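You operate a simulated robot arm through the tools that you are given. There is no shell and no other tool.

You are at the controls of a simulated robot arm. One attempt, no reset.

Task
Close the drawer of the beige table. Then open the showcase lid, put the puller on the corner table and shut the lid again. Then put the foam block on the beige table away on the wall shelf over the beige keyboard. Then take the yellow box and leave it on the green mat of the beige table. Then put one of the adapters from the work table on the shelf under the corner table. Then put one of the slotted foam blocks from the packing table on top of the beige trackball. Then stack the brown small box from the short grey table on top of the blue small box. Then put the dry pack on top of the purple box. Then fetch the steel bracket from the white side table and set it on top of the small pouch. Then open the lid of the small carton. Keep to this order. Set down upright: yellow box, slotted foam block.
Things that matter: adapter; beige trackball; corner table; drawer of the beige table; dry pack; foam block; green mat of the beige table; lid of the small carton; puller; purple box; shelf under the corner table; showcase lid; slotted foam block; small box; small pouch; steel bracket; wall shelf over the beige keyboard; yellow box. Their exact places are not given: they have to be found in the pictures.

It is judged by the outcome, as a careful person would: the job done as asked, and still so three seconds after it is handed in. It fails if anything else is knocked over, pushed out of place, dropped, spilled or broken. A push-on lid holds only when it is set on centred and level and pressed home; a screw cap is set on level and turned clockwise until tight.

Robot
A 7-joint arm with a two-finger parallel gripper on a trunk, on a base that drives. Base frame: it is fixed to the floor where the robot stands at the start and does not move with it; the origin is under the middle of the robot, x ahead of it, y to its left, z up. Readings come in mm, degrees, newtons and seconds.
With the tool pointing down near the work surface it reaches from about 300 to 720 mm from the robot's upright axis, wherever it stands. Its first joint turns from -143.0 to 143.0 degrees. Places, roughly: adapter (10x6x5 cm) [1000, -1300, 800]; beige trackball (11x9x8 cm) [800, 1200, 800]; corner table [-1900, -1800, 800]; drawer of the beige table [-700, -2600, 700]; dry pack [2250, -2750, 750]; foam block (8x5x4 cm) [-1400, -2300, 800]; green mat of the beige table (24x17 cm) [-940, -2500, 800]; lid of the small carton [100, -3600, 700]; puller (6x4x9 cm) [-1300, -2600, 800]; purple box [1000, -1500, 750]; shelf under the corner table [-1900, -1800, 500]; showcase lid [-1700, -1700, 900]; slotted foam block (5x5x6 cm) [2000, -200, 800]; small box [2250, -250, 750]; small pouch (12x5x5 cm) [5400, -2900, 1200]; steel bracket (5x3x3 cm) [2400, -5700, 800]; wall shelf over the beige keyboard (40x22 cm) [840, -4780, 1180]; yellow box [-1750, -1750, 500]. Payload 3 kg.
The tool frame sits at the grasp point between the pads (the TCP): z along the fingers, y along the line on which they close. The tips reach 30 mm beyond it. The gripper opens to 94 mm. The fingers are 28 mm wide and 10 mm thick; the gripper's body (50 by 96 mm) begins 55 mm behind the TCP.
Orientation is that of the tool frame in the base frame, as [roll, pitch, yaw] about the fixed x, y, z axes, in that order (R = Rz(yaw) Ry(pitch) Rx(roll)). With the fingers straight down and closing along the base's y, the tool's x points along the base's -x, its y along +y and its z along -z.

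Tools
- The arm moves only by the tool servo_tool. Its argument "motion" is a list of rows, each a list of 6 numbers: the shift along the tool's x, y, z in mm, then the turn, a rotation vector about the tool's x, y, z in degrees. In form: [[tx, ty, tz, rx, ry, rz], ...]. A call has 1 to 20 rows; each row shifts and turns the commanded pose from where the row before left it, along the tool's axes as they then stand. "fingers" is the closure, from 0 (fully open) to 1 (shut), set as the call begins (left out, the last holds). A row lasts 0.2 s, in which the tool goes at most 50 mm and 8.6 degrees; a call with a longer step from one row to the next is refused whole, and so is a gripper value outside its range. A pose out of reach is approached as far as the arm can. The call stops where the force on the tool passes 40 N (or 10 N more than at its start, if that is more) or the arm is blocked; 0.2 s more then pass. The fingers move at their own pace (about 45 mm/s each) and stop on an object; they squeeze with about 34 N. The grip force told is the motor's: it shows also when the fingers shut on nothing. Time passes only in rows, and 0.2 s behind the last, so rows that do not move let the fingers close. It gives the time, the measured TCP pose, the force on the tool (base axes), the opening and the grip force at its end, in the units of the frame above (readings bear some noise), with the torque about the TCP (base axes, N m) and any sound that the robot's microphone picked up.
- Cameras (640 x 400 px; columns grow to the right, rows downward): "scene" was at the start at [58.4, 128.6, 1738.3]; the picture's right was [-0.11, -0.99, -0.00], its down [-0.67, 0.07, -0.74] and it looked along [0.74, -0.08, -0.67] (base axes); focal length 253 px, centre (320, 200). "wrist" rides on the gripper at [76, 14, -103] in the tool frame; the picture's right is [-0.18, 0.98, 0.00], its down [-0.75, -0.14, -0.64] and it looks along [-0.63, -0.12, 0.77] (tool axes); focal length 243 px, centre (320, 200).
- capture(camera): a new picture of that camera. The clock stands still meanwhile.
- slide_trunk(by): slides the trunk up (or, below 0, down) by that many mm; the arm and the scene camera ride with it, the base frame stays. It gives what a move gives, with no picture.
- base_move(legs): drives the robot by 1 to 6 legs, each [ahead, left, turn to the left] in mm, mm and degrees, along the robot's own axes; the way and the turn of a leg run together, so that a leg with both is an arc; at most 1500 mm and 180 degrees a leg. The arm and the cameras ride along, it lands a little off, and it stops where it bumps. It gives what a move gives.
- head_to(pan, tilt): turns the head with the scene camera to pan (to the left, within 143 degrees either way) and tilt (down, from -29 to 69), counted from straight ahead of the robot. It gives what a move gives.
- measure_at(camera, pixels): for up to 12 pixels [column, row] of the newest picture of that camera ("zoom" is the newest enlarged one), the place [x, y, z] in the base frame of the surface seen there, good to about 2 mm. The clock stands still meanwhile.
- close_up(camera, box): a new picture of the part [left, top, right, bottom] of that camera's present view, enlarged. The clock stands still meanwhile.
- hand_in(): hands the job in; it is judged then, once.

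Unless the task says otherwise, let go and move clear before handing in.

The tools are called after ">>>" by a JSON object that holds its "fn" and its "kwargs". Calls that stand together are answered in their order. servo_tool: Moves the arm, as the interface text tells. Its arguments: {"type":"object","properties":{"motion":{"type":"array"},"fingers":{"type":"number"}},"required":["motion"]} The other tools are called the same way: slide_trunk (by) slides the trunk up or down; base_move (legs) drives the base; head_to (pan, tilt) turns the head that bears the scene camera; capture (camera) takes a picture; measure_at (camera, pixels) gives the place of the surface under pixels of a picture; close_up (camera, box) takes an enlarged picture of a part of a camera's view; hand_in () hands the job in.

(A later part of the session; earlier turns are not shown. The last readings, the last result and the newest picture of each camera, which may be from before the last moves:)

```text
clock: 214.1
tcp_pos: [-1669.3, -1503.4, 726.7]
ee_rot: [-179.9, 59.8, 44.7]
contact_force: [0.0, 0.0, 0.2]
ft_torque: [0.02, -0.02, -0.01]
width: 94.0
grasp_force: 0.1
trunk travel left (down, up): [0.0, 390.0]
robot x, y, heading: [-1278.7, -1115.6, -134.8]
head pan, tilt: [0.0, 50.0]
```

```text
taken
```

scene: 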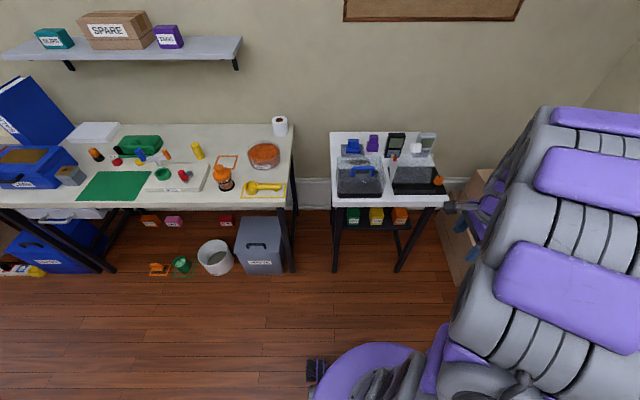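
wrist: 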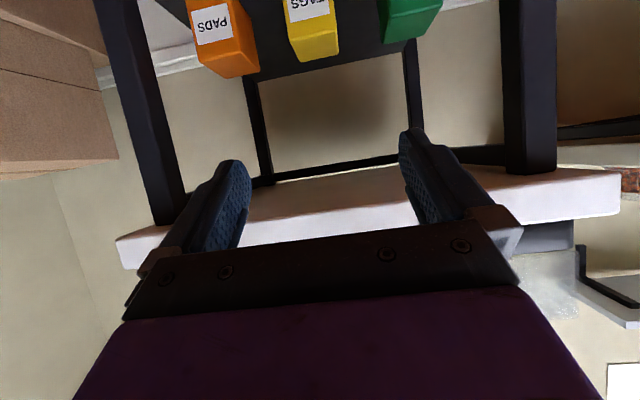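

The tilted tool sees the boxes under the table (TAGS at (312,25) upside down). I lower to z≈535, then drive 155 mm ahead.

>>> {"fn": "servo_tool", "kwargs": {"motion": [[33, 0, 19.2, 0, 0, 0], [33, 0, 19.2, 0, 0, 0], [33, 0, 19.2, 0, 0, 0], [33, 0, 19.2, 0, 0, 0], [33, 0, 19.2, 0, 0, 0]]}}

>>> {"fn": "base_move", "kwargs": {"legs": [[150, 0, 0]]}}

>>> {"fn": "capture", "kwargs": {"camera": "wrist"}}

```text
clock: 215.3
tcp_pos: [-1668.8, -1502.9, 535.5]
ee_rot: [179.9, 59.7, 44.7]
contact_force: [0.1, 0.4, 0.7]
ft_torque: [-0.01, -0.03, 0.02]
width: 93.8
grasp_force: 0.0
trunk travel left (down, up): [0.0, 390.0]
robot x, y, heading: [-1277.3, -1115.2, -135.1]
head pan, tilt: [0.0, 50.0]
```

```text
clock: 216.7
tcp_pos: [-1775.3, -1608.7, 535.6]
ee_rot: [180.0, 59.8, 44.6]
contact_force: [-0.6, -1.0, 0.3]
ft_torque: [0.01, 0.0, -0.02]
width: 93.8
grasp_force: 0.0
trunk travel left (down, up): [0.0, 390.0]
robot x, y, heading: [-1390.4, -1218.2, -135.0]
head pan, tilt: [0.0, 50.0]
```

```text
taken
```

wrist: 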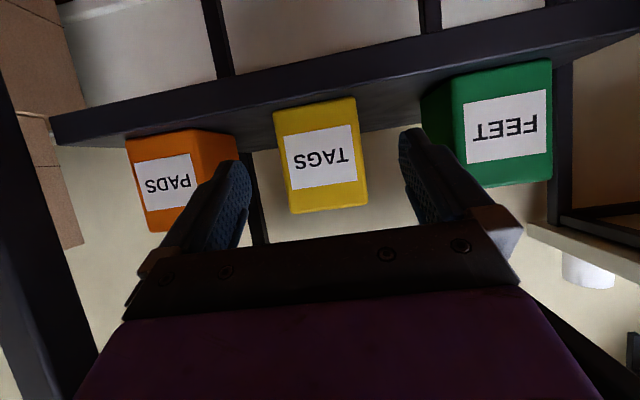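

The TAGS box is centred between the fingers. I measure its corners for the final approach.

>>> {"fn": "measure_at", "kwargs": {"camera": "wrist", "pixels": [[280, 115], [352, 104], [294, 207], [363, 200], [322, 155], [222, 140], [430, 110], [323, 207]]}}

```text
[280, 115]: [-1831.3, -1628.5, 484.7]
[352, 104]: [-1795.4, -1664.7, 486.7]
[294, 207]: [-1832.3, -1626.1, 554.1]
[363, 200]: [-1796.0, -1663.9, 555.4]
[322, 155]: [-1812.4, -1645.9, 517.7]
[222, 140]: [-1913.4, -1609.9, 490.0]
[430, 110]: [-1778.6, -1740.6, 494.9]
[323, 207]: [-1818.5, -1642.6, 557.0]
```

Box centre u≈119 — aligned. I move 80 mm forward horizontally and close on the box.

>>> {"fn": "servo_tool", "kwargs": {"motion": [[-10.1, -1, 17.5, 0, 0, 0], [-10.1, 0, 17.5, 0, 0, 0], [-10.1, 0, 17.5, 0, 0, 0], [-10.1, 0, 17.5, 0, 0, 0]]}}

>>> {"fn": "servo_tool", "kwargs": {"motion": [[0, 0, 0, 0, 0, 0], [0, 0, 0, 0, 0, 0], [0, 0, 0, 0, 0, 0], [0, 0, 0, 0, 0, 0]], "fingers": 1}}

>>> {"fn": "capture", "kwargs": {"camera": "wrist"}}

```text
clock: 217.7
tcp_pos: [-1833.7, -1664.9, 535.8]
ee_rot: [-179.8, 59.8, 44.5]
contact_force: [-0.5, -0.1, 1.0]
ft_torque: [-0.01, 0.0, -0.01]
width: 93.9
grasp_force: 0.1
trunk travel left (down, up): [0.0, 390.0]
robot x, y, heading: [-1388.7, -1221.6, -135.1]
head pan, tilt: [0.0, 50.0]
```

```text
clock: 218.7
tcp_pos: [-1833.1, -1664.8, 537.0]
ee_rot: [-180.0, 59.8, 44.6]
contact_force: [-1.2, -0.7, 0.6]
ft_torque: [0.0, -0.04, 0.0]
width: 66.0
grasp_force: 34.3
trunk travel left (down, up): [0.0, 390.0]
robot x, y, heading: [-1389.8, -1219.8, -135.1]
head pan, tilt: [0.0, 50.0]
```

```text
taken
```

wrist: 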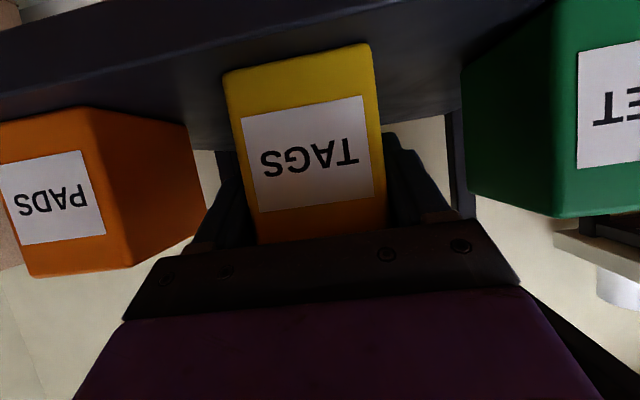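

Gripped (66 mm, 34 N). I lift 15 mm, draw it straight back and reverse the base to clear the table.

>>> {"fn": "servo_tool", "kwargs": {"motion": [[-6.5, 0, -3.7, 0, 0, 0], [-6.5, 0, -3.7, 0, 0, 0], [0, 0, 0, 0, 0, 0]]}}

>>> {"fn": "servo_tool", "kwargs": {"motion": [[10, 0, -17.5, 0, 0, 0], [10, 0, -17.5, 0, 0, 0], [10, 0, -17.5, 0, 0, 0], [10, 0, -17.5, 0, 0, 0]]}}

>>> {"fn": "base_move", "kwargs": {"legs": [[-230, 0, 0]]}}

>>> {"fn": "capture", "kwargs": {"camera": "wrist"}}

>>> {"fn": "capture", "kwargs": {"camera": "scene"}}

```text
clock: 219.5
tcp_pos: [-1834.5, -1664.9, 550.8]
ee_rot: [-180.0, 59.9, 44.6]
contact_force: [0.2, -1.0, -2.3]
ft_torque: [0.02, -0.02, 0.0]
width: 66.2
grasp_force: 34.4
trunk travel left (down, up): [0.0, 390.0]
robot x, y, heading: [-1389.3, -1224.5, -134.9]
head pan, tilt: [0.0, 50.0]
```

```text
clock: 220.5
tcp_pos: [-1776.3, -1608.1, 551.1]
ee_rot: [180.0, 59.9, 44.6]
contact_force: [0.5, 0.5, -1.9]
ft_torque: [0.02, -0.02, -0.02]
width: 66.0
grasp_force: 33.7
trunk travel left (down, up): [0.0, 390.0]
robot x, y, heading: [-1388.5, -1219.4, -135.2]
head pan, tilt: [0.0, 50.0]
```

```text
clock: 222.2
tcp_pos: [-1612.9, -1447.1, 552.4]
ee_rot: [-179.9, 59.7, 44.7]
contact_force: [-0.3, 0.4, -2.0]
ft_torque: [0.02, -0.03, 0.03]
width: 66.0
grasp_force: 34.0
trunk travel left (down, up): [0.0, 390.0]
robot x, y, heading: [-1225.3, -1057.3, -135.1]
head pan, tilt: [0.0, 50.0]
```

```text
taken
```

wrist: 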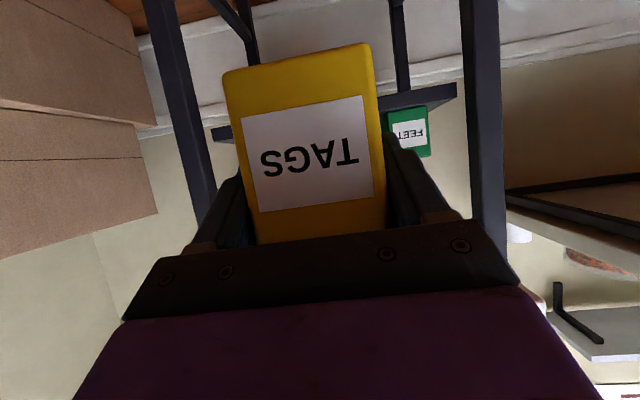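

```text
taken
```

scene: 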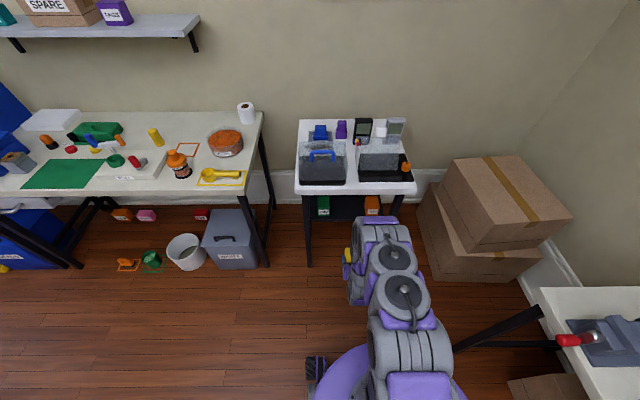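

The yellow box is out. I raise the trunk 340 mm and drive left to the green mat.

>>> {"fn": "slide_trunk", "kwargs": {"by": 340}}

>>> {"fn": "base_move", "kwargs": {"legs": [[0, 1225, 0.2]]}}

>>> {"fn": "capture", "kwargs": {"camera": "scene"}}

>>> {"fn": "capture", "kwargs": {"camera": "wrist"}}

```text
clock: 225.6
tcp_pos: [-1612.3, -1446.1, 892.3]
ee_rot: [179.9, 60.0, 44.7]
contact_force: [0.5, -0.1, -1.9]
ft_torque: [0.0, -0.01, -0.01]
width: 65.8
grasp_force: 33.8
trunk travel left (down, up): [-340.0, 50.0]
robot x, y, heading: [-1225.8, -1057.8, -134.8]
head pan, tilt: [0.0, 50.0]
```

```text
clock: 231.8
tcp_pos: [-737.2, -2311.8, 892.1]
ee_rot: [179.7, 59.9, 44.9]
contact_force: [-0.5, 0.6, -1.9]
ft_torque: [0.04, 0.02, 0.04]
width: 65.9
grasp_force: 34.2
trunk travel left (down, up): [-340.0, 50.0]
robot x, y, heading: [-353.9, -1920.7, -134.6]
head pan, tilt: [0.0, 50.0]
```

```text
taken
```

scene: 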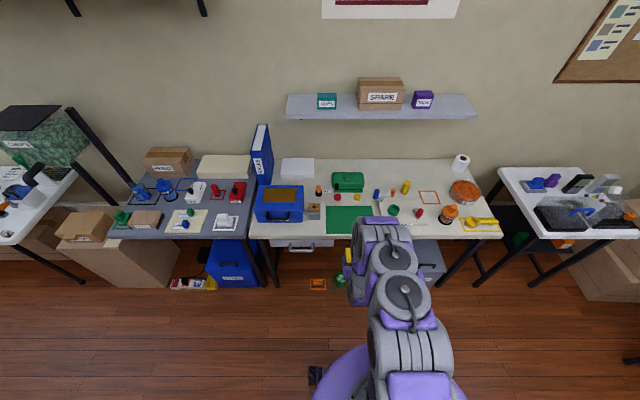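

```text
taken
```

wrist: 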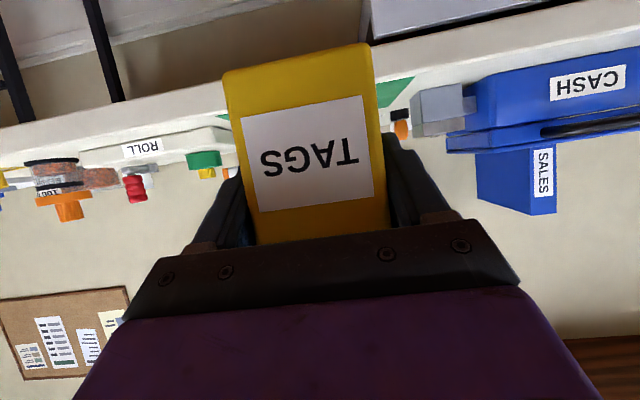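

The mat is at (345,220) in the scene. I measure its corners.

>>> {"fn": "measure_at", "kwargs": {"camera": "scene", "pixels": [[331, 208], [328, 232], [347, 232], [350, 208], [370, 208], [345, 220]]}}

```text
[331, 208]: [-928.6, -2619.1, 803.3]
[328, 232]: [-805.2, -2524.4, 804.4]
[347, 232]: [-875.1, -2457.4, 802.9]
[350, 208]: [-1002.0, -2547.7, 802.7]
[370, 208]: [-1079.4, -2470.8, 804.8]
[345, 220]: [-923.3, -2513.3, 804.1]
```

Mat spans u -1215..-980, n -2350..-2515, z≈804. I drive 200 mm ahead, then reach forward over the mat centre.

>>> {"fn": "base_move", "kwargs": {"legs": [[200, -10, -0.3]]}}

>>> {"fn": "servo_tool", "kwargs": {"motion": [[-9, 0, 15.6, 0, 0, 0], [-9, 0, 15.6, 0, 0, 0], [-9, 0, 15.6, 0, 0, 0], [-9, 0, 15.6, 0, 0, 0]]}}

>>> {"fn": "capture", "kwargs": {"camera": "wrist"}}

>>> {"fn": "capture", "kwargs": {"camera": "scene"}}

```text
clock: 233.4
tcp_pos: [-886.0, -2446.8, 893.3]
ee_rot: [179.8, 60.0, 44.7]
contact_force: [-0.7, -0.1, -1.9]
ft_torque: [0.0, -0.02, 0.02]
width: 65.7
grasp_force: 33.8
trunk travel left (down, up): [-340.0, 50.0]
robot x, y, heading: [-499.7, -2058.0, -134.6]
head pan, tilt: [0.0, 50.0]
```

```text
clock: 234.4
tcp_pos: [-936.0, -2496.1, 894.9]
ee_rot: [179.8, 60.1, 44.8]
contact_force: [0.3, 0.0, -2.2]
ft_torque: [0.03, -0.01, -0.01]
width: 65.8
grasp_force: 34.0
trunk travel left (down, up): [-340.0, 50.0]
robot x, y, heading: [-498.1, -2058.2, -134.7]
head pan, tilt: [0.0, 50.0]
```

```text
taken
```

wrist: 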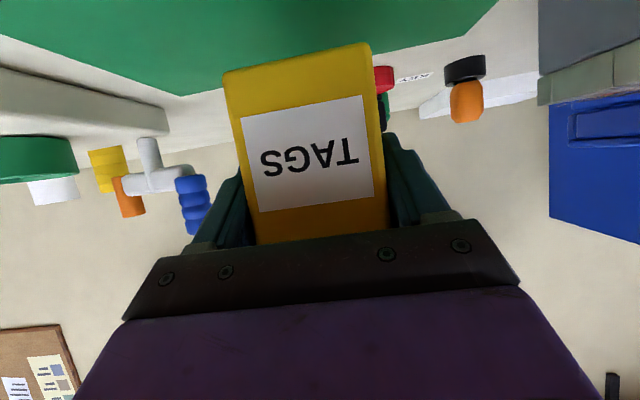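

```text
taken
```

scene: 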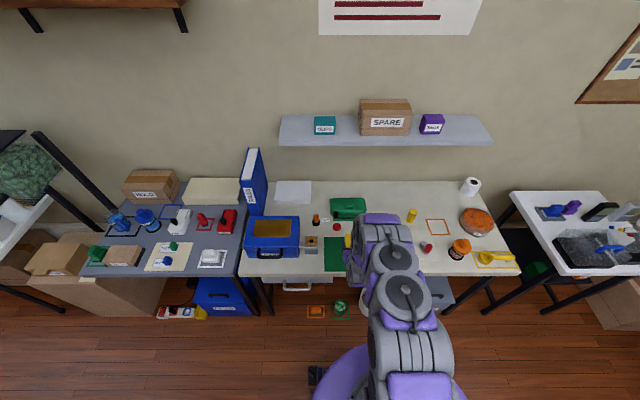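

Over the mat centre (u=-1103, n=-2427). I lower the box to the mat in small steps.

>>> {"fn": "servo_tool", "kwargs": {"motion": [[13, 0, 7.5, 0, 0, 0], [10, 0, 6, 0, 0, 0], [4.3, 0, 2.5, 0, 0, 0], [1.7, 0, 1, 0, 0, 0], [0, 0, 0, 0, 0, 0]]}}

>>> {"fn": "servo_tool", "kwargs": {"motion": [[1.7, 0, 1, 0, 0, 0], [0.9, 0, 0.5, 0, 0, 0], [0.9, 0, 0.5, 0, 0, 0], [0, 0, 0, 0, 0, 0]]}}

```text
clock: 235.6
tcp_pos: [-936.1, -2496.0, 861.3]
ee_rot: [179.9, 60.1, 44.7]
contact_force: [0.3, -1.0, -1.7]
ft_torque: [-0.02, -0.06, 0.0]
width: 66.2
grasp_force: 33.9
trunk travel left (down, up): [-340.0, 50.0]
robot x, y, heading: [-501.6, -2058.2, -134.8]
head pan, tilt: [0.0, 50.0]
```

```text
clock: 236.6
tcp_pos: [-935.9, -2496.4, 856.3]
ee_rot: [179.9, 60.1, 44.8]
contact_force: [0.0, 0.2, -1.5]
ft_torque: [0.05, 0.0, -0.01]
width: 65.9
grasp_force: 34.0
trunk travel left (down, up): [-340.0, 50.0]
robot x, y, heading: [-498.8, -2059.7, -134.8]
head pan, tilt: [0.0, 50.0]
```

>>> {"fn": "servo_tool", "kwargs": {"motion": [[0.9, 0, 0.5, 0, 0, 0], [0.9, 0, 0.5, 0, 0, 0], [0.9, 0, 0.5, 0, 0, 0], [0, 0, 0, 0, 0, 0]]}}

```text
clock: 237.6
tcp_pos: [-935.7, -2496.1, 854.6]
ee_rot: [179.9, 60.2, 44.8]
contact_force: [2.0, 0.6, 25.4]
ft_torque: [0.52, -0.46, -0.01]
width: 66.3
grasp_force: 33.8
trunk travel left (down, up): [-340.0, 50.0]
robot x, y, heading: [-499.4, -2058.8, -135.1]
head pan, tilt: [0.0, 50.0]
```

Set down (25 N). I ease up a millimetre, open the fingers, and withdraw straight back.

>>> {"fn": "servo_tool", "kwargs": {"motion": [[-0.9, 0, -0.5, 0, 0, 0], [0, 0, 0, 0, 0, 0]]}}

>>> {"fn": "servo_tool", "kwargs": {"motion": [[0, 0, 0, 0, 0, 0], [0, 0, 0, 0, 0, 0], [0, 0, 0, 0, 0, 0], [8, 0, -14, 0, 0, 0], [12, 0, -21, 0, 0, 0], [15, 0, -26, 0, 0, 0], [15, 0, -26, 0, 0, 0], [15, 0, -26, 0, 0, 0]], "fingers": 0}}

>>> {"fn": "capture", "kwargs": {"camera": "wrist"}}

>>> {"fn": "capture", "kwargs": {"camera": "scene"}}

```text
clock: 238.2
tcp_pos: [-934.7, -2495.7, 855.3]
ee_rot: [179.8, 60.3, 44.8]
contact_force: [-3.4, -5.6, 17.6]
ft_torque: [-0.44, 0.39, 0.02]
width: 65.8
grasp_force: 34.1
trunk travel left (down, up): [-340.0, 50.0]
robot x, y, heading: [-499.3, -2057.2, -134.7]
head pan, tilt: [0.0, 50.0]
```

```text
clock: 240.0
tcp_pos: [-843.1, -2404.6, 855.5]
ee_rot: [179.9, 60.2, 44.7]
contact_force: [0.3, 0.8, 0.6]
ft_torque: [-0.02, -0.02, -0.06]
width: 94.2
grasp_force: 0.1
trunk travel left (down, up): [-340.0, 50.0]
robot x, y, heading: [-499.1, -2057.9, -134.6]
head pan, tilt: [0.0, 50.0]
```

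```text
taken
```

wrist: 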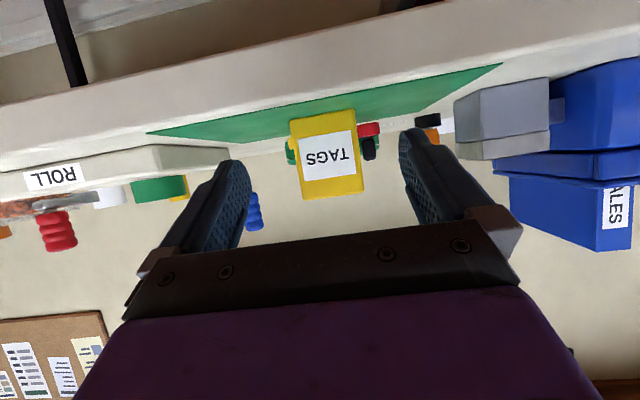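

```text
taken
```

scene: 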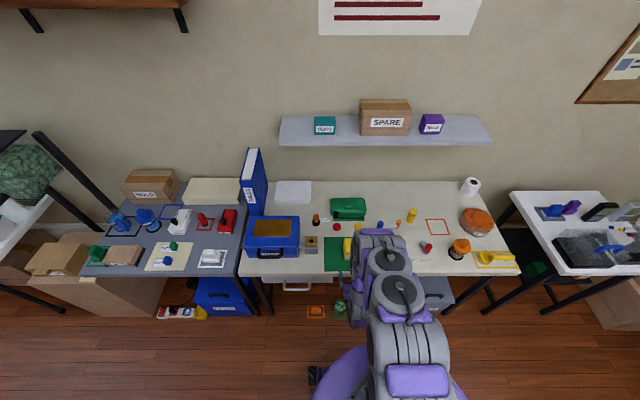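

The yellow box stands upright on the green mat (327,155). Next the adapter: I back away, straighten the tool, and go round to the work table's near end.

>>> {"fn": "base_move", "kwargs": {"legs": [[-350, 0, 0]]}}

>>> {"fn": "servo_tool", "kwargs": {"motion": [[-10, 0, -15, 0, 8.5, 0], [-10, 0, -15, 0, 8.5, 0], [-10, 0, -15, 0, 8.5, 0], [-10, 0, -15, 0, 8.5, 0], [0, 0, -20, 0, 8.5, 0], [0, 0, -20, 0, 8.5, 0], [0, 0, -20, 0, 8.5, 0]]}}

>>> {"fn": "base_move", "kwargs": {"legs": [[-1130, -60, 0], [0, 0, 90]]}}

>>> {"fn": "capture", "kwargs": {"camera": "scene"}}

```text
clock: 242.2
tcp_pos: [-595.6, -2153.4, 855.9]
ee_rot: [180.0, 60.2, 44.8]
contact_force: [0.7, -0.6, -0.2]
ft_torque: [0.0, 0.04, 0.03]
width: 93.9
grasp_force: 0.1
trunk travel left (down, up): [-340.0, 50.0]
robot x, y, heading: [-252.5, -1811.5, -134.8]
head pan, tilt: [0.0, 50.0]
```

```text
clock: 243.8
tcp_pos: [-570.7, -2131.1, 983.1]
ee_rot: [179.8, 0.7, 44.9]
contact_force: [1.2, -0.8, -0.1]
ft_torque: [0.04, 0.01, 0.01]
width: 93.9
grasp_force: 0.1
trunk travel left (down, up): [-340.0, 50.0]
robot x, y, heading: [-254.4, -1807.4, -134.8]
head pan, tilt: [0.0, 50.0]
```

```text
clock: 253.4
tcp_pos: [822.0, -1278.9, 982.8]
ee_rot: [179.9, 0.7, 134.1]
contact_force: [-0.6, 0.4, 0.0]
ft_torque: [0.01, 0.01, 0.01]
width: 94.1
grasp_force: 0.0
trunk travel left (down, up): [-340.0, 50.0]
robot x, y, heading: [501.9, -954.4, -45.0]
head pan, tilt: [0.0, 50.0]
```

```text
taken
```

scene: 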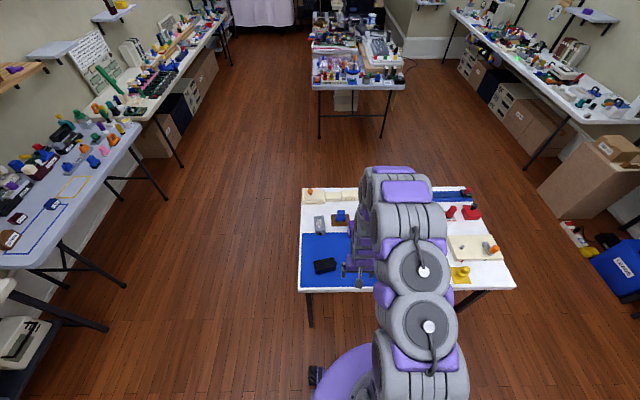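

I face the work table; one black adapter is visible at (325,265) on the blue mat. I zoom and measure.

>>> {"fn": "close_up", "kwargs": {"camera": "scene", "box": [290, 180, 450, 300]}}

>>> {"fn": "measure_at", "kwargs": {"camera": "scene", "pixels": [[318, 263], [334, 261], [317, 271], [335, 269], [303, 290], [470, 288], [303, 235], [342, 218], [319, 225], [305, 325], [385, 137], [318, 137]]}}

```text
3.33 times, centred on (370, 240) of scene
```

zoom: 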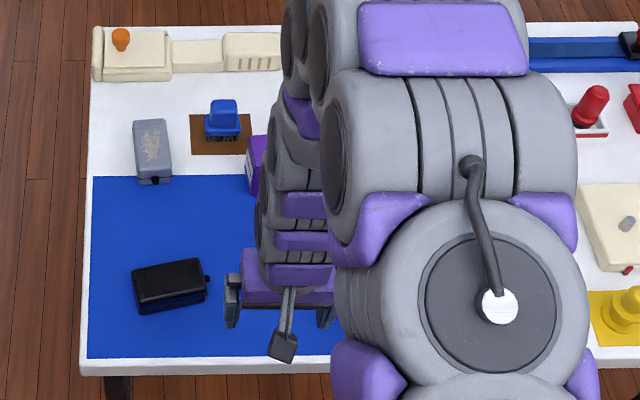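

```text
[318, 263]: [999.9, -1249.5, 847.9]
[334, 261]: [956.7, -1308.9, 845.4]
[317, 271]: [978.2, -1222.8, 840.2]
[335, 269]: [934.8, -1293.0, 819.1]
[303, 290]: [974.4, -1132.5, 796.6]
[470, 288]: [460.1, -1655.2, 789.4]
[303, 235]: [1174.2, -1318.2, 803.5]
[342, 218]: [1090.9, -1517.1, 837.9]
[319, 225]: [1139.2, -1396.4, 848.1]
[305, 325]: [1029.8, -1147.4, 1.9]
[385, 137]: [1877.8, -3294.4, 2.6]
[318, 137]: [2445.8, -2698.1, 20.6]
```

The first adapter lies roughly across my view. I move the arm right to see the second adapter and the rest of the mat.

>>> {"fn": "servo_tool", "kwargs": {"motion": [[20, -45, 0, 0, 0, 0], [20, -45, 0, 0, 0, 0], [20, -45, 0, 0, 0, 0], [20, -45, 0, 0, 0, 0], [0, -45, 0, 0, 0, 0], [0, -45, 0, 0, 0, 0]]}}

>>> {"fn": "capture", "kwargs": {"camera": "scene"}}

```text
clock: 254.8
tcp_pos: [567.1, -1408.0, 978.2]
ee_rot: [179.7, 0.6, 134.2]
contact_force: [-0.2, 0.3, -1.1]
ft_torque: [0.01, -0.01, -0.02]
width: 94.1
grasp_force: 0.1
trunk travel left (down, up): [-340.0, 50.0]
robot x, y, heading: [507.5, -958.5, -45.2]
head pan, tilt: [0.0, 50.0]
```

```text
taken
```

scene: 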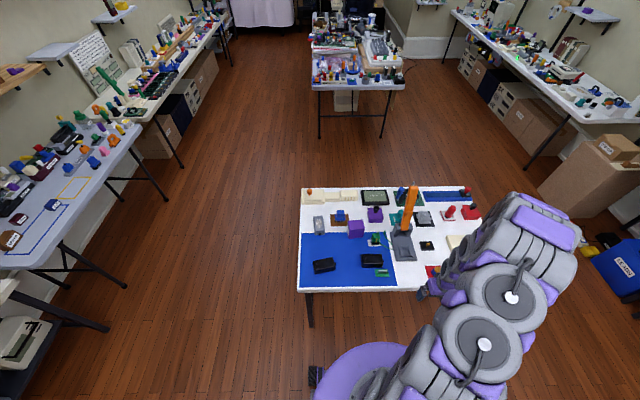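

>>> {"fn": "close_up", "kwargs": {"camera": "scene", "box": [295, 180, 487, 300]}}

>>> {"fn": "close_up", "kwargs": {"camera": "scene", "box": [300, 225, 412, 295]}}

```text
3.33 times, centred on (391, 240) of scene
```

zoom: 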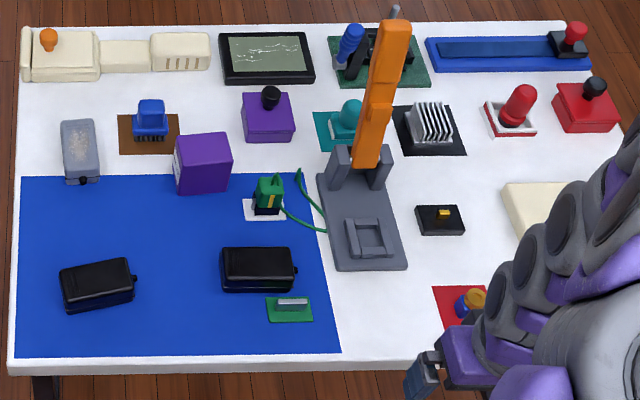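

```text
5.71 times, centred on (356, 260) of scene
```

zoom: 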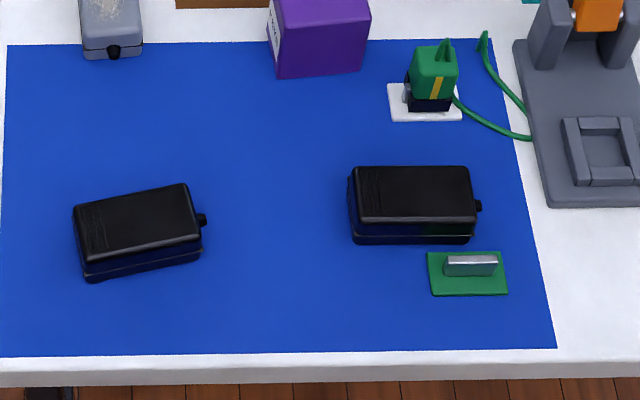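

Two black adapters lie on the mat, long axes roughly along the table's end direction. I'll take the left one, approaching along its length from the table's end; I measure its corners.

>>> {"fn": "measure_at", "kwargs": {"camera": "zoom", "pixels": [[78, 208], [184, 186], [198, 238], [90, 260], [140, 222], [92, 278], [200, 258], [205, 220], [20, 350], [5, 50]]}}

>>> {"fn": "measure_at", "kwargs": {"camera": "scene", "pixels": [[165, 205], [110, 290], [70, 240], [125, 150], [60, 285], [145, 260], [100, 325]]}}

```text
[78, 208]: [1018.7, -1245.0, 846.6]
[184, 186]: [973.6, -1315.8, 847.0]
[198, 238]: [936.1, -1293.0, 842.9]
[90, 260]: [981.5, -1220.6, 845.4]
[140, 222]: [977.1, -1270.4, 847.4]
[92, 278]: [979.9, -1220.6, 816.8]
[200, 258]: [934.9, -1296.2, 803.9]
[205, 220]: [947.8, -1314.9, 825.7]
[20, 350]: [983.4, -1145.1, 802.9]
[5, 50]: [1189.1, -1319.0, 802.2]
```

```text
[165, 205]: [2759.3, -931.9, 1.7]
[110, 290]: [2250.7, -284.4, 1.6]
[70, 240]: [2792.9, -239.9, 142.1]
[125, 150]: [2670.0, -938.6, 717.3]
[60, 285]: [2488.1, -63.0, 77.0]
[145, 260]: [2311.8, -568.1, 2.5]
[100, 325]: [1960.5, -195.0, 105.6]
```

Adapter 1: centre (977,-1269), top z=847, its length along 237.6°. I drive to the table's end side and turn to face along it.

>>> {"fn": "base_move", "kwargs": {"legs": [[0, 670, 0.2], [550, 0, 0], [0, 0, -90]]}}

>>> {"fn": "capture", "kwargs": {"camera": "scene"}}

```text
clock: 265.2
tcp_pos: [921.5, -941.6, 981.0]
ee_rot: [179.8, 0.8, 44.5]
contact_force: [-0.4, -0.2, 1.0]
ft_torque: [-0.01, 0.02, -0.02]
width: 94.0
grasp_force: 0.1
trunk travel left (down, up): [-340.0, 50.0]
robot x, y, heading: [1376.0, -869.2, -135.1]
head pan, tilt: [0.0, 50.0]
```

```text
taken
```

scene: 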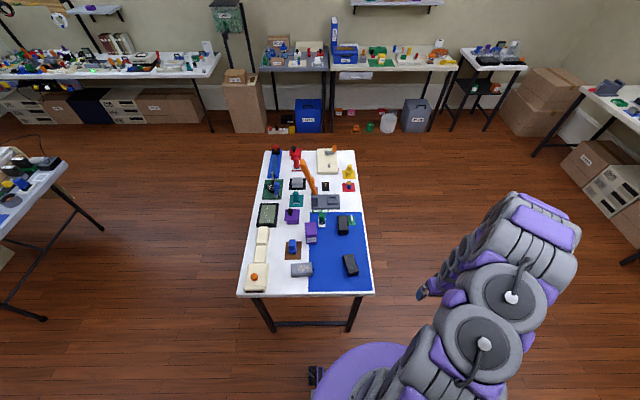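

I'm at the table's end (robot n≈358). I back 100 mm for room, bring the tool to the adapter's end, align yaw to its length and tilt 50°.

>>> {"fn": "base_move", "kwargs": {"legs": [[-100, 0, 0]]}}

>>> {"fn": "servo_tool", "kwargs": {"motion": [[-28, 40, 0, 0, 0, 0], [-28, 40, 0, 0, 0, 0], [-28, 40, 0, 0, 0, 0], [-28, 40, 0, 0, 0, 0], [-28, 40, 0, 0, 0, 0], [-28, 40, 0, 0, 0, 0], [0, 0, 0, 0, 0, -6.5], [0, 0, 0, 0, 0, -6.6], [0, 0, 0, 0, -8.4, 0], [0, 0, 0, 0, -8.4, 0], [0, 0, 0, 0, -8.4, 0], [0, 0, 0, 0, -8.4, 0], [0, 0, 0, 0, -8.4, 0], [0, 0, 0, 0, -8.4, 0]]}}

>>> {"fn": "capture", "kwargs": {"camera": "wrist"}}

```text
clock: 266.3
tcp_pos: [992.4, -869.0, 980.2]
ee_rot: [179.8, 1.0, 44.6]
contact_force: [0.9, -0.1, -0.6]
ft_torque: [-0.02, -0.01, 0.02]
width: 93.9
grasp_force: 0.0
trunk travel left (down, up): [-340.0, 50.0]
robot x, y, heading: [1440.4, -800.3, -134.9]
head pan, tilt: [0.0, 50.0]
```

```text
clock: 269.3
tcp_pos: [1042.6, -1158.6, 985.7]
ee_rot: [-179.8, 51.5, 57.8]
contact_force: [0.7, -0.1, 0.4]
ft_torque: [0.01, -0.01, 0.01]
width: 93.9
grasp_force: 0.0
trunk travel left (down, up): [-340.0, 50.0]
robot x, y, heading: [1444.2, -799.0, -135.0]
head pan, tilt: [0.0, 50.0]
```

```text
taken
```

wrist: 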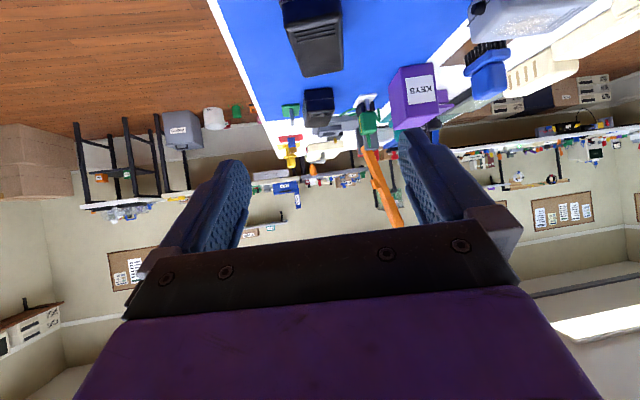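

The adapter is straight ahead at (312,40). I lower to z≈838.

>>> {"fn": "servo_tool", "kwargs": {"motion": [[29, 0, 23, 0, 0, 0], [29, 0, 23, 0, 0, 0], [29, 0, 23, 0, 0, 0], [27, 0, 21.5, 0, 0, 0]]}}

>>> {"fn": "capture", "kwargs": {"camera": "wrist"}}

```text
clock: 270.3
tcp_pos: [1043.1, -1158.1, 838.3]
ee_rot: [-179.8, 51.3, 57.8]
contact_force: [0.1, 0.0, -0.7]
ft_torque: [0.0, 0.03, -0.01]
width: 93.8
grasp_force: 0.0
trunk travel left (down, up): [-340.0, 50.0]
robot x, y, heading: [1442.4, -801.8, -135.0]
head pan, tilt: [0.0, 50.0]
```

```text
taken
```

wrist: 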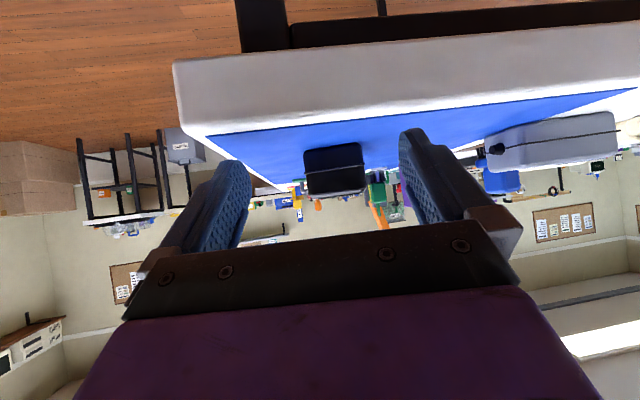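

The adapter's end face is between the fingers (305-363, 170). I measure it to fine-align.

>>> {"fn": "measure_at", "kwargs": {"camera": "wrist", "pixels": [[309, 160], [360, 155], [311, 188], [362, 183], [335, 170]]}}

```text
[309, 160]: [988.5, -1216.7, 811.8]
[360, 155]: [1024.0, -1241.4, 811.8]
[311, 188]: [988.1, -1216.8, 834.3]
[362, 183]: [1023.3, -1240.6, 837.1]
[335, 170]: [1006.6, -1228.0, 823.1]
```

Face centre is 80 mm ahead and 6.5 mm to one side. I move forward 118 mm with that correction and grip.

>>> {"fn": "servo_tool", "kwargs": {"motion": [[-7.5, 3.2, 9.4, 0, 0, 0.7], [-7.5, 3.3, 9.4, 0, 0, 0.7], [-15, 0, 18.7, 0, 0, 0], [-15, 0, 18.7, 0, 0, 0], [-15, 0, 18.7, 0, 0, 0], [-13.5, 0, 17, 0, 0, 0]]}}

>>> {"fn": "capture", "kwargs": {"camera": "wrist"}}

```text
clock: 271.7
tcp_pos: [983.0, -1261.1, 838.9]
ee_rot: [178.4, 51.3, 55.7]
contact_force: [0.1, 0.7, 0.2]
ft_torque: [0.01, 0.0, -0.01]
width: 94.1
grasp_force: 0.1
trunk travel left (down, up): [-340.0, 50.0]
robot x, y, heading: [1438.6, -804.6, -135.2]
head pan, tilt: [0.0, 50.0]
```

```text
taken
```

wrist: 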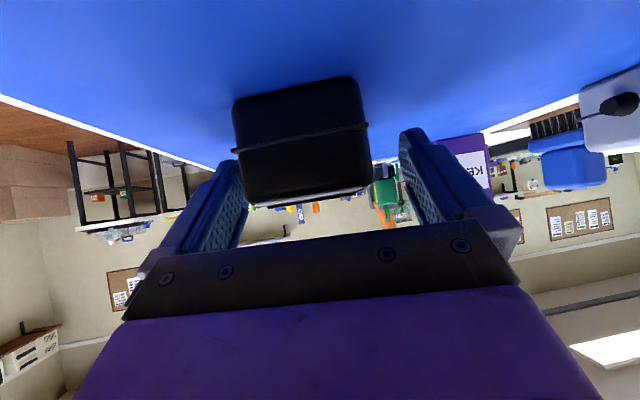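

Aligned on the adapter's centreline. I close the fingers.

>>> {"fn": "servo_tool", "kwargs": {"motion": [[0, 0, 0, 0, 0, 0], [0, 0, 0, 0, 0, 0], [0, 0, 0, 0, 0, 0], [0, 0, 0, 0, 0, 0]], "fingers": 1}}

>>> {"fn": "servo_tool", "kwargs": {"motion": [[-7.8, 0, -6.2, 0, 0, 0], [-15.6, 0, -12.5, 0, 0, 0], [-23.4, 0, -18.7, 0, 0, 0], [-31, 0, -25, 0, 0, 0]]}}

>>> {"fn": "capture", "kwargs": {"camera": "wrist"}}

```text
clock: 272.7
tcp_pos: [984.7, -1260.5, 840.2]
ee_rot: [178.6, 51.3, 55.7]
contact_force: [-0.6, -0.5, -0.1]
ft_torque: [0.06, -0.02, -0.07]
width: 56.0
grasp_force: 33.8
trunk travel left (down, up): [-340.0, 50.0]
robot x, y, heading: [1440.2, -804.4, -135.1]
head pan, tilt: [0.0, 50.0]
```

```text
clock: 273.7
tcp_pos: [983.8, -1260.2, 937.5]
ee_rot: [178.5, 51.3, 55.5]
contact_force: [0.3, -0.6, -2.2]
ft_torque: [0.03, 0.01, -0.02]
width: 56.0
grasp_force: 33.9
trunk travel left (down, up): [-340.0, 50.0]
robot x, y, heading: [1443.8, -798.8, -134.9]
head pan, tilt: [0.0, 50.0]
```

```text
taken
```

wrist: 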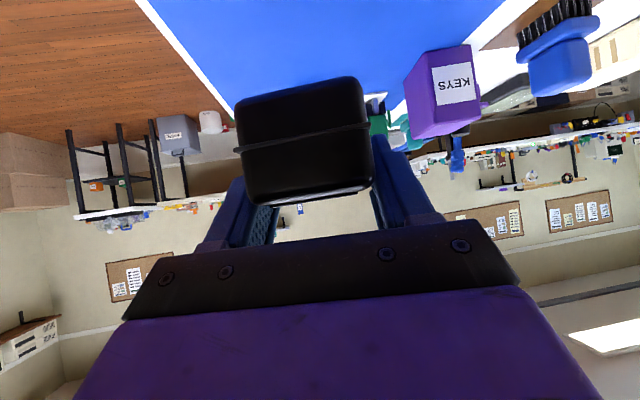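

The adapter is held (56 mm). I drive around the work table's end back to the corner table, keeping the tool pose.

>>> {"fn": "base_move", "kwargs": {"legs": [[0, 500, 0]]}}

```text
clock: 276.7
tcp_pos: [1323.9, -1603.8, 939.2]
ee_rot: [177.4, 51.3, 54.4]
contact_force: [-0.4, -0.5, -2.9]
ft_torque: [-0.02, -0.01, -0.01]
width: 55.9
grasp_force: 34.6
trunk travel left (down, up): [-340.0, 50.0]
robot x, y, heading: [1793.0, -1153.7, -134.9]
head pan, tilt: [0.0, 50.0]
```

I turned the sign around and went left over the table instead of right. I check pictures at once to see whether anything was touched.

>>> {"fn": "capture", "kwargs": {"camera": "scene"}}

>>> {"fn": "capture", "kwargs": {"camera": "wrist"}}

```text
taken
```

scene: 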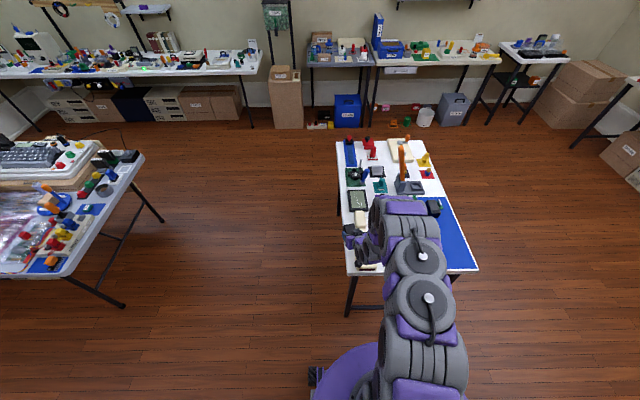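

```text
taken
```

wrist: 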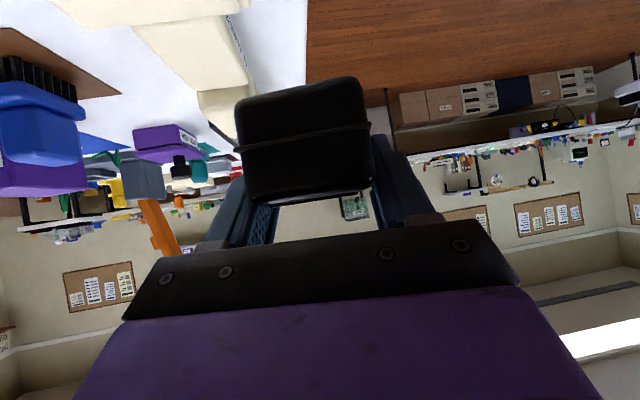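

I raise the tool straight up 120 mm and then inspect the cream modules at the table corner.

>>> {"fn": "servo_tool", "kwargs": {"motion": [[-23.4, 0, -18.7, 0, 0, 0], [-23.4, 0, -18.7, 0, 0, 0], [-23.4, 0, -18.7, 0, 0, 0], [-23.4, 0, -18.7, 0, 0, 0]]}}

>>> {"fn": "close_up", "kwargs": {"camera": "scene", "box": [320, 130, 500, 290]}}

>>> {"fn": "capture", "kwargs": {"camera": "wrist"}}

```text
clock: 277.7
tcp_pos: [1329.4, -1605.6, 1059.2]
ee_rot: [178.3, 51.4, 55.1]
contact_force: [-0.1, 0.3, -3.3]
ft_torque: [0.03, 0.0, 0.01]
width: 55.8
grasp_force: 34.2
trunk travel left (down, up): [-340.0, 50.0]
robot x, y, heading: [1790.3, -1154.2, -135.4]
head pan, tilt: [0.0, 50.0]
```

```text
2.50 times, centred on (410, 210) of scene
```

zoom: 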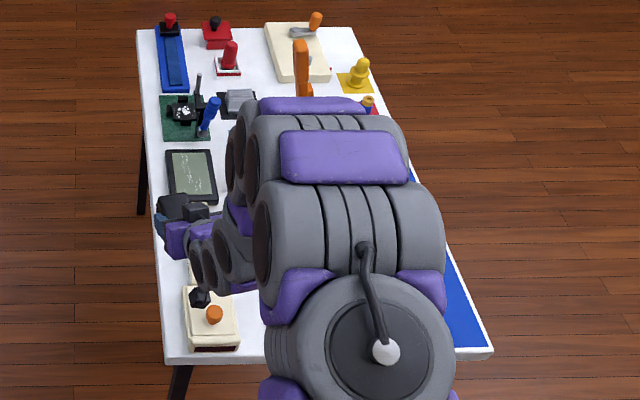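

```text
taken
```

wrist: 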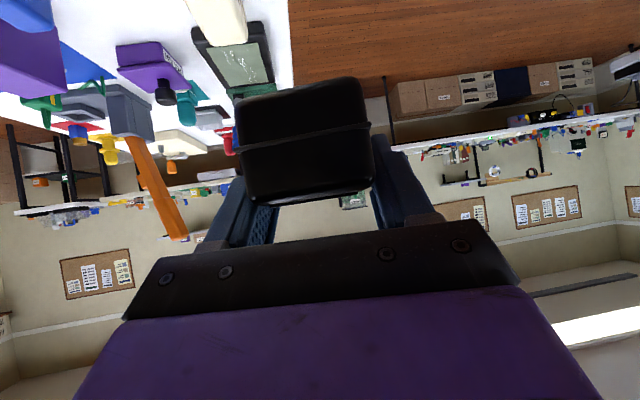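

Orientation readings are back to normal, so it was only sway. I now drive right (negative left) 1000 mm at this height, then look at the table again.

>>> {"fn": "base_move", "kwargs": {"legs": [[0, -1000, 0]]}}

>>> {"fn": "head_to", "kwargs": {"pan": 45, "tilt": 45}}

>>> {"fn": "capture", "kwargs": {"camera": "scene"}}

>>> {"fn": "close_up", "kwargs": {"camera": "scene", "box": [150, 90, 420, 280]}}

```text
clock: 282.8
tcp_pos: [626.8, -896.7, 1058.6]
ee_rot: [178.3, 51.4, 55.1]
contact_force: [0.0, 0.4, -2.6]
ft_torque: [0.04, -0.02, -0.01]
width: 55.5
grasp_force: 34.1
trunk travel left (down, up): [-340.0, 50.0]
robot x, y, heading: [1091.6, -445.6, -135.5]
head pan, tilt: [0.0, 50.0]
```

```text
clock: 283.9
tcp_pos: [632.5, -898.8, 1061.1]
ee_rot: [178.8, 51.5, 55.5]
contact_force: [-0.3, 0.6, -2.1]
ft_torque: [0.05, -0.02, 0.01]
width: 56.1
grasp_force: 34.3
trunk travel left (down, up): [-340.0, 50.0]
robot x, y, heading: [1092.9, -444.7, -135.4]
head pan, tilt: [45.0, 45.0]
```

```text
taken
```

scene: 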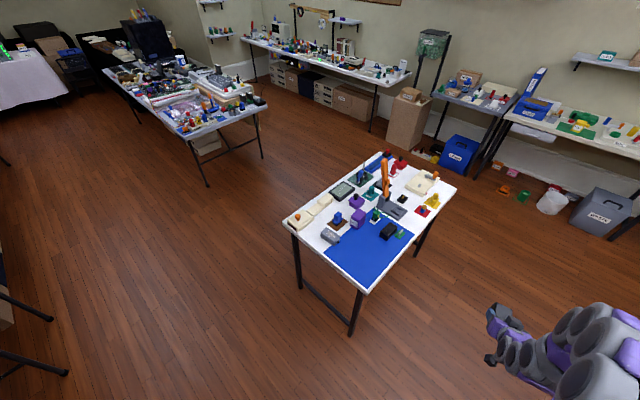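

```text
2.11 times, centred on (285, 185) of scene
```

zoom: 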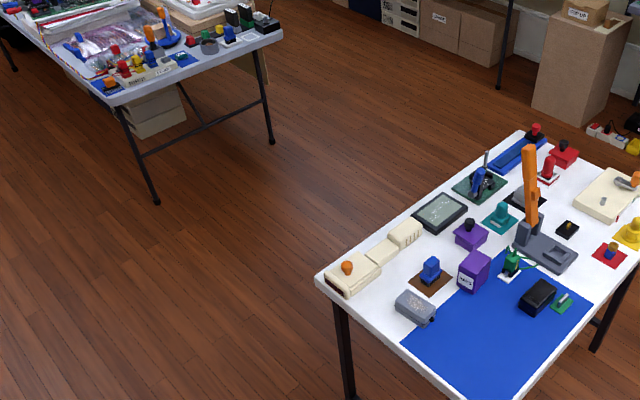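

Everything on the work table looks in place. I continue: forward down the aisle, then right to the corner table.

>>> {"fn": "base_move", "kwargs": {"legs": [[1500, 0, 0.4], [450, 0, 0], [0, -1200, 0]]}}

>>> {"fn": "head_to", "kwargs": {"pan": 0, "tilt": 50}}

>>> {"fn": "capture", "kwargs": {"camera": "scene"}}

```text
clock: 299.4
tcp_pos: [-1606.1, -1411.5, 1060.7]
ee_rot: [178.7, 51.5, 55.4]
contact_force: [0.5, 0.2, -3.2]
ft_torque: [0.02, -0.01, 0.03]
width: 55.9
grasp_force: 33.9
trunk travel left (down, up): [-340.0, 50.0]
robot x, y, heading: [-1147.2, -955.5, -135.3]
head pan, tilt: [45.0, 45.0]
```

```text
clock: 300.6
tcp_pos: [-1604.8, -1409.8, 1062.1]
ee_rot: [178.6, 51.7, 55.4]
contact_force: [1.0, -0.7, -2.8]
ft_torque: [0.01, -0.04, 0.02]
width: 56.2
grasp_force: 33.6
trunk travel left (down, up): [-340.0, 50.0]
robot x, y, heading: [-1150.2, -960.1, -135.7]
head pan, tilt: [0.0, 50.0]
```

```text
taken
```

scene: 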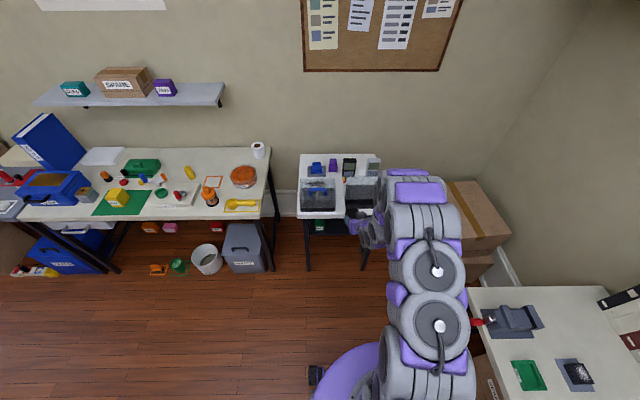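

I rotate the held adapter square to the shelf, lower the trunk 340 mm and the arm to shelf height.

>>> {"fn": "slide_trunk", "kwargs": {"by": -340}}

>>> {"fn": "servo_tool", "kwargs": {"motion": [[0, 0, 0, 4.1, 0, 3.25], [0, 0, 0, 4.1, 0, 3.25], [29, 0, 23, 0, 0, 0], [29, 0, 23, 0, 0, 0], [29, 0, 23, 0, 0, 0], [29, 0, 23, 0, 0, 0], [26, 0, 20, 0, 0, 0]]}}

>>> {"fn": "capture", "kwargs": {"camera": "wrist"}}

```text
clock: 303.9
tcp_pos: [-1604.9, -1409.7, 722.9]
ee_rot: [178.7, 51.6, 55.5]
contact_force: [-0.3, 0.6, -3.0]
ft_torque: [0.02, 0.01, 0.01]
width: 56.2
grasp_force: 34.0
trunk travel left (down, up): [0.0, 390.0]
robot x, y, heading: [-1146.8, -958.2, -135.2]
head pan, tilt: [0.0, 50.0]
```

```text
clock: 305.5
tcp_pos: [-1601.9, -1411.2, 540.7]
ee_rot: [178.7, 51.5, 44.9]
contact_force: [0.6, -1.1, -3.1]
ft_torque: [0.04, -0.02, -0.03]
width: 56.0
grasp_force: 33.8
trunk travel left (down, up): [0.0, 390.0]
robot x, y, heading: [-1147.6, -958.3, -135.3]
head pan, tilt: [0.0, 50.0]
```

```text
taken
```

wrist: 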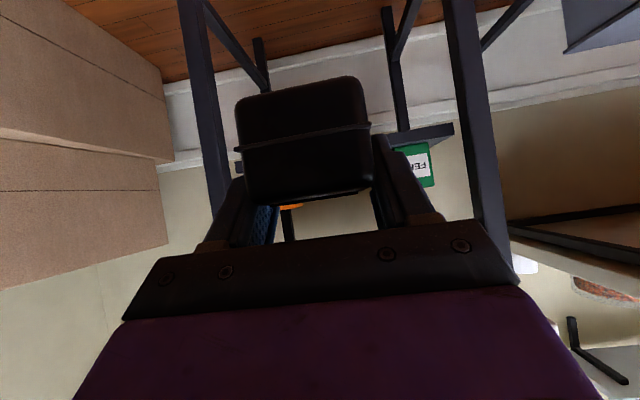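

Adapter is 20 mm above shelf height, level. I shift left 22 mm and drive 310 mm ahead under the table.

>>> {"fn": "servo_tool", "kwargs": {"motion": [[0, 11, 0, 0, 0, 0], [0, 11, 0, 0, 0, 0]]}}

>>> {"fn": "base_move", "kwargs": {"legs": [[305, 0, 0.3]]}}

>>> {"fn": "capture", "kwargs": {"camera": "wrist"}}

```text
clock: 306.1
tcp_pos: [-1585.8, -1426.2, 540.5]
ee_rot: [178.8, 51.4, 45.0]
contact_force: [-0.3, 1.0, -2.7]
ft_torque: [-0.02, -0.01, 0.0]
width: 56.1
grasp_force: 33.3
trunk travel left (down, up): [0.0, 390.0]
robot x, y, heading: [-1146.2, -959.1, -135.5]
head pan, tilt: [0.0, 50.0]
```

```text
clock: 308.2
tcp_pos: [-1803.2, -1642.6, 540.3]
ee_rot: [178.8, 51.5, 45.1]
contact_force: [0.5, 0.2, -3.3]
ft_torque: [-0.02, -0.01, 0.01]
width: 56.0
grasp_force: 33.9
trunk travel left (down, up): [0.0, 390.0]
robot x, y, heading: [-1365.1, -1175.9, -135.4]
head pan, tilt: [0.0, 50.0]
```

```text
taken
```

wrist: 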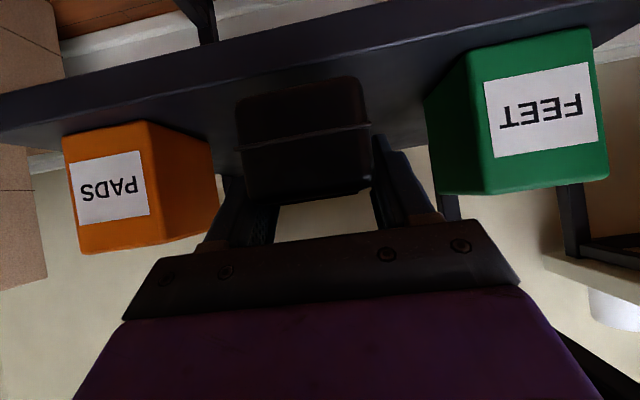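

The adapter is between the PADS and FEET boxes. I move forward 55 mm and lower it onto the shelf.

>>> {"fn": "servo_tool", "kwargs": {"motion": [[-17, 0, 21.5, 0, 0, 0], [-17, 0, 21.5, 0, 0, 0], [7.8, 0, 6.2, 0, 0, 0], [3.9, 0, 3.1, 0, 0, 0], [0, 0, 0, 0, 0, 0]]}}

>>> {"fn": "servo_tool", "kwargs": {"motion": [[1.6, 0, 1.25, 0, 0, 0], [0.8, 0, 0.6, 0, 0, 0], [0.8, 0, 0.6, 0, 0, 0], [0, 0, 0, 0, 0, 0]]}}

```text
clock: 309.4
tcp_pos: [-1840.7, -1681.9, 526.8]
ee_rot: [178.9, 51.6, 45.0]
contact_force: [0.0, 0.5, -3.8]
ft_torque: [0.04, -0.01, -0.02]
width: 55.8
grasp_force: 34.1
trunk travel left (down, up): [0.0, 390.0]
robot x, y, heading: [-1367.2, -1175.1, -134.9]
head pan, tilt: [0.0, 50.0]
```

```text
clock: 310.4
tcp_pos: [-1839.5, -1682.3, 523.2]
ee_rot: [178.9, 51.6, 45.1]
contact_force: [0.0, 0.0, -4.2]
ft_torque: [-0.01, -0.03, 0.01]
width: 55.9
grasp_force: 34.2
trunk travel left (down, up): [0.0, 390.0]
robot x, y, heading: [-1368.0, -1172.0, -134.9]
head pan, tilt: [0.0, 50.0]
```

>>> {"fn": "servo_tool", "kwargs": {"motion": [[0.8, 0, 0.6, 0, 0, 0], [0.8, 0, 0.6, 0, 0, 0], [0.8, 0, 0.6, 0, 0, 0], [0, 0, 0, 0, 0, 0]]}}

```text
clock: 311.4
tcp_pos: [-1839.9, -1680.8, 520.5]
ee_rot: [178.8, 51.5, 45.2]
contact_force: [0.1, -0.5, -2.8]
ft_torque: [-0.02, -0.03, 0.01]
width: 56.0
grasp_force: 33.9
trunk travel left (down, up): [0.0, 390.0]
robot x, y, heading: [-1362.4, -1172.0, -135.0]
head pan, tilt: [0.0, 50.0]
```

>>> {"fn": "servo_tool", "kwargs": {"motion": [[0.8, 0, 0.6, 0, 0, 0], [0.8, 0, 0.6, 0, 0, 0], [0, 0, 0, 0, 0, 0]]}}

```text
clock: 312.2
tcp_pos: [-1839.7, -1683.0, 518.8]
ee_rot: [178.8, 51.7, 45.1]
contact_force: [1.5, 2.0, 8.9]
ft_torque: [0.37, 0.05, -0.02]
width: 56.1
grasp_force: 33.9
trunk travel left (down, up): [0.0, 390.0]
robot x, y, heading: [-1364.4, -1174.0, -135.2]
head pan, tilt: [0.0, 50.0]
```

Touching the shelf. I open and withdraw straight back.

>>> {"fn": "servo_tool", "kwargs": {"motion": [[0, 0, 0, 0, 0, 0], [0, 0, 0, 0, 0, 0], [0, 0, 0, 0, 0, 0], [6.2, 0, -7.8, 0, 0, 0], [12.4, 0, -15.6, 0, 0, 0], [18.7, 0, -23.4, 0, 0, 0], [18.7, 0, -23.4, 0, 0, 0], [18.7, 0, -23.4, 0, 0, 0]], "fingers": 0.1}}

>>> {"fn": "capture", "kwargs": {"camera": "wrist"}}

```text
clock: 314.0
tcp_pos: [-1756.7, -1596.1, 518.4]
ee_rot: [178.8, 51.6, 45.1]
contact_force: [-0.2, 0.1, -0.2]
ft_torque: [0.01, 0.04, -0.04]
width: 84.4
grasp_force: 0.1
trunk travel left (down, up): [0.0, 390.0]
robot x, y, heading: [-1363.5, -1172.1, -135.4]
head pan, tilt: [0.0, 50.0]
```

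```text
taken
```

wrist: 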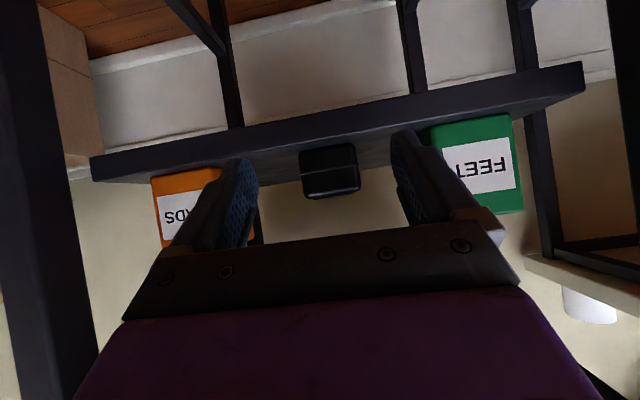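

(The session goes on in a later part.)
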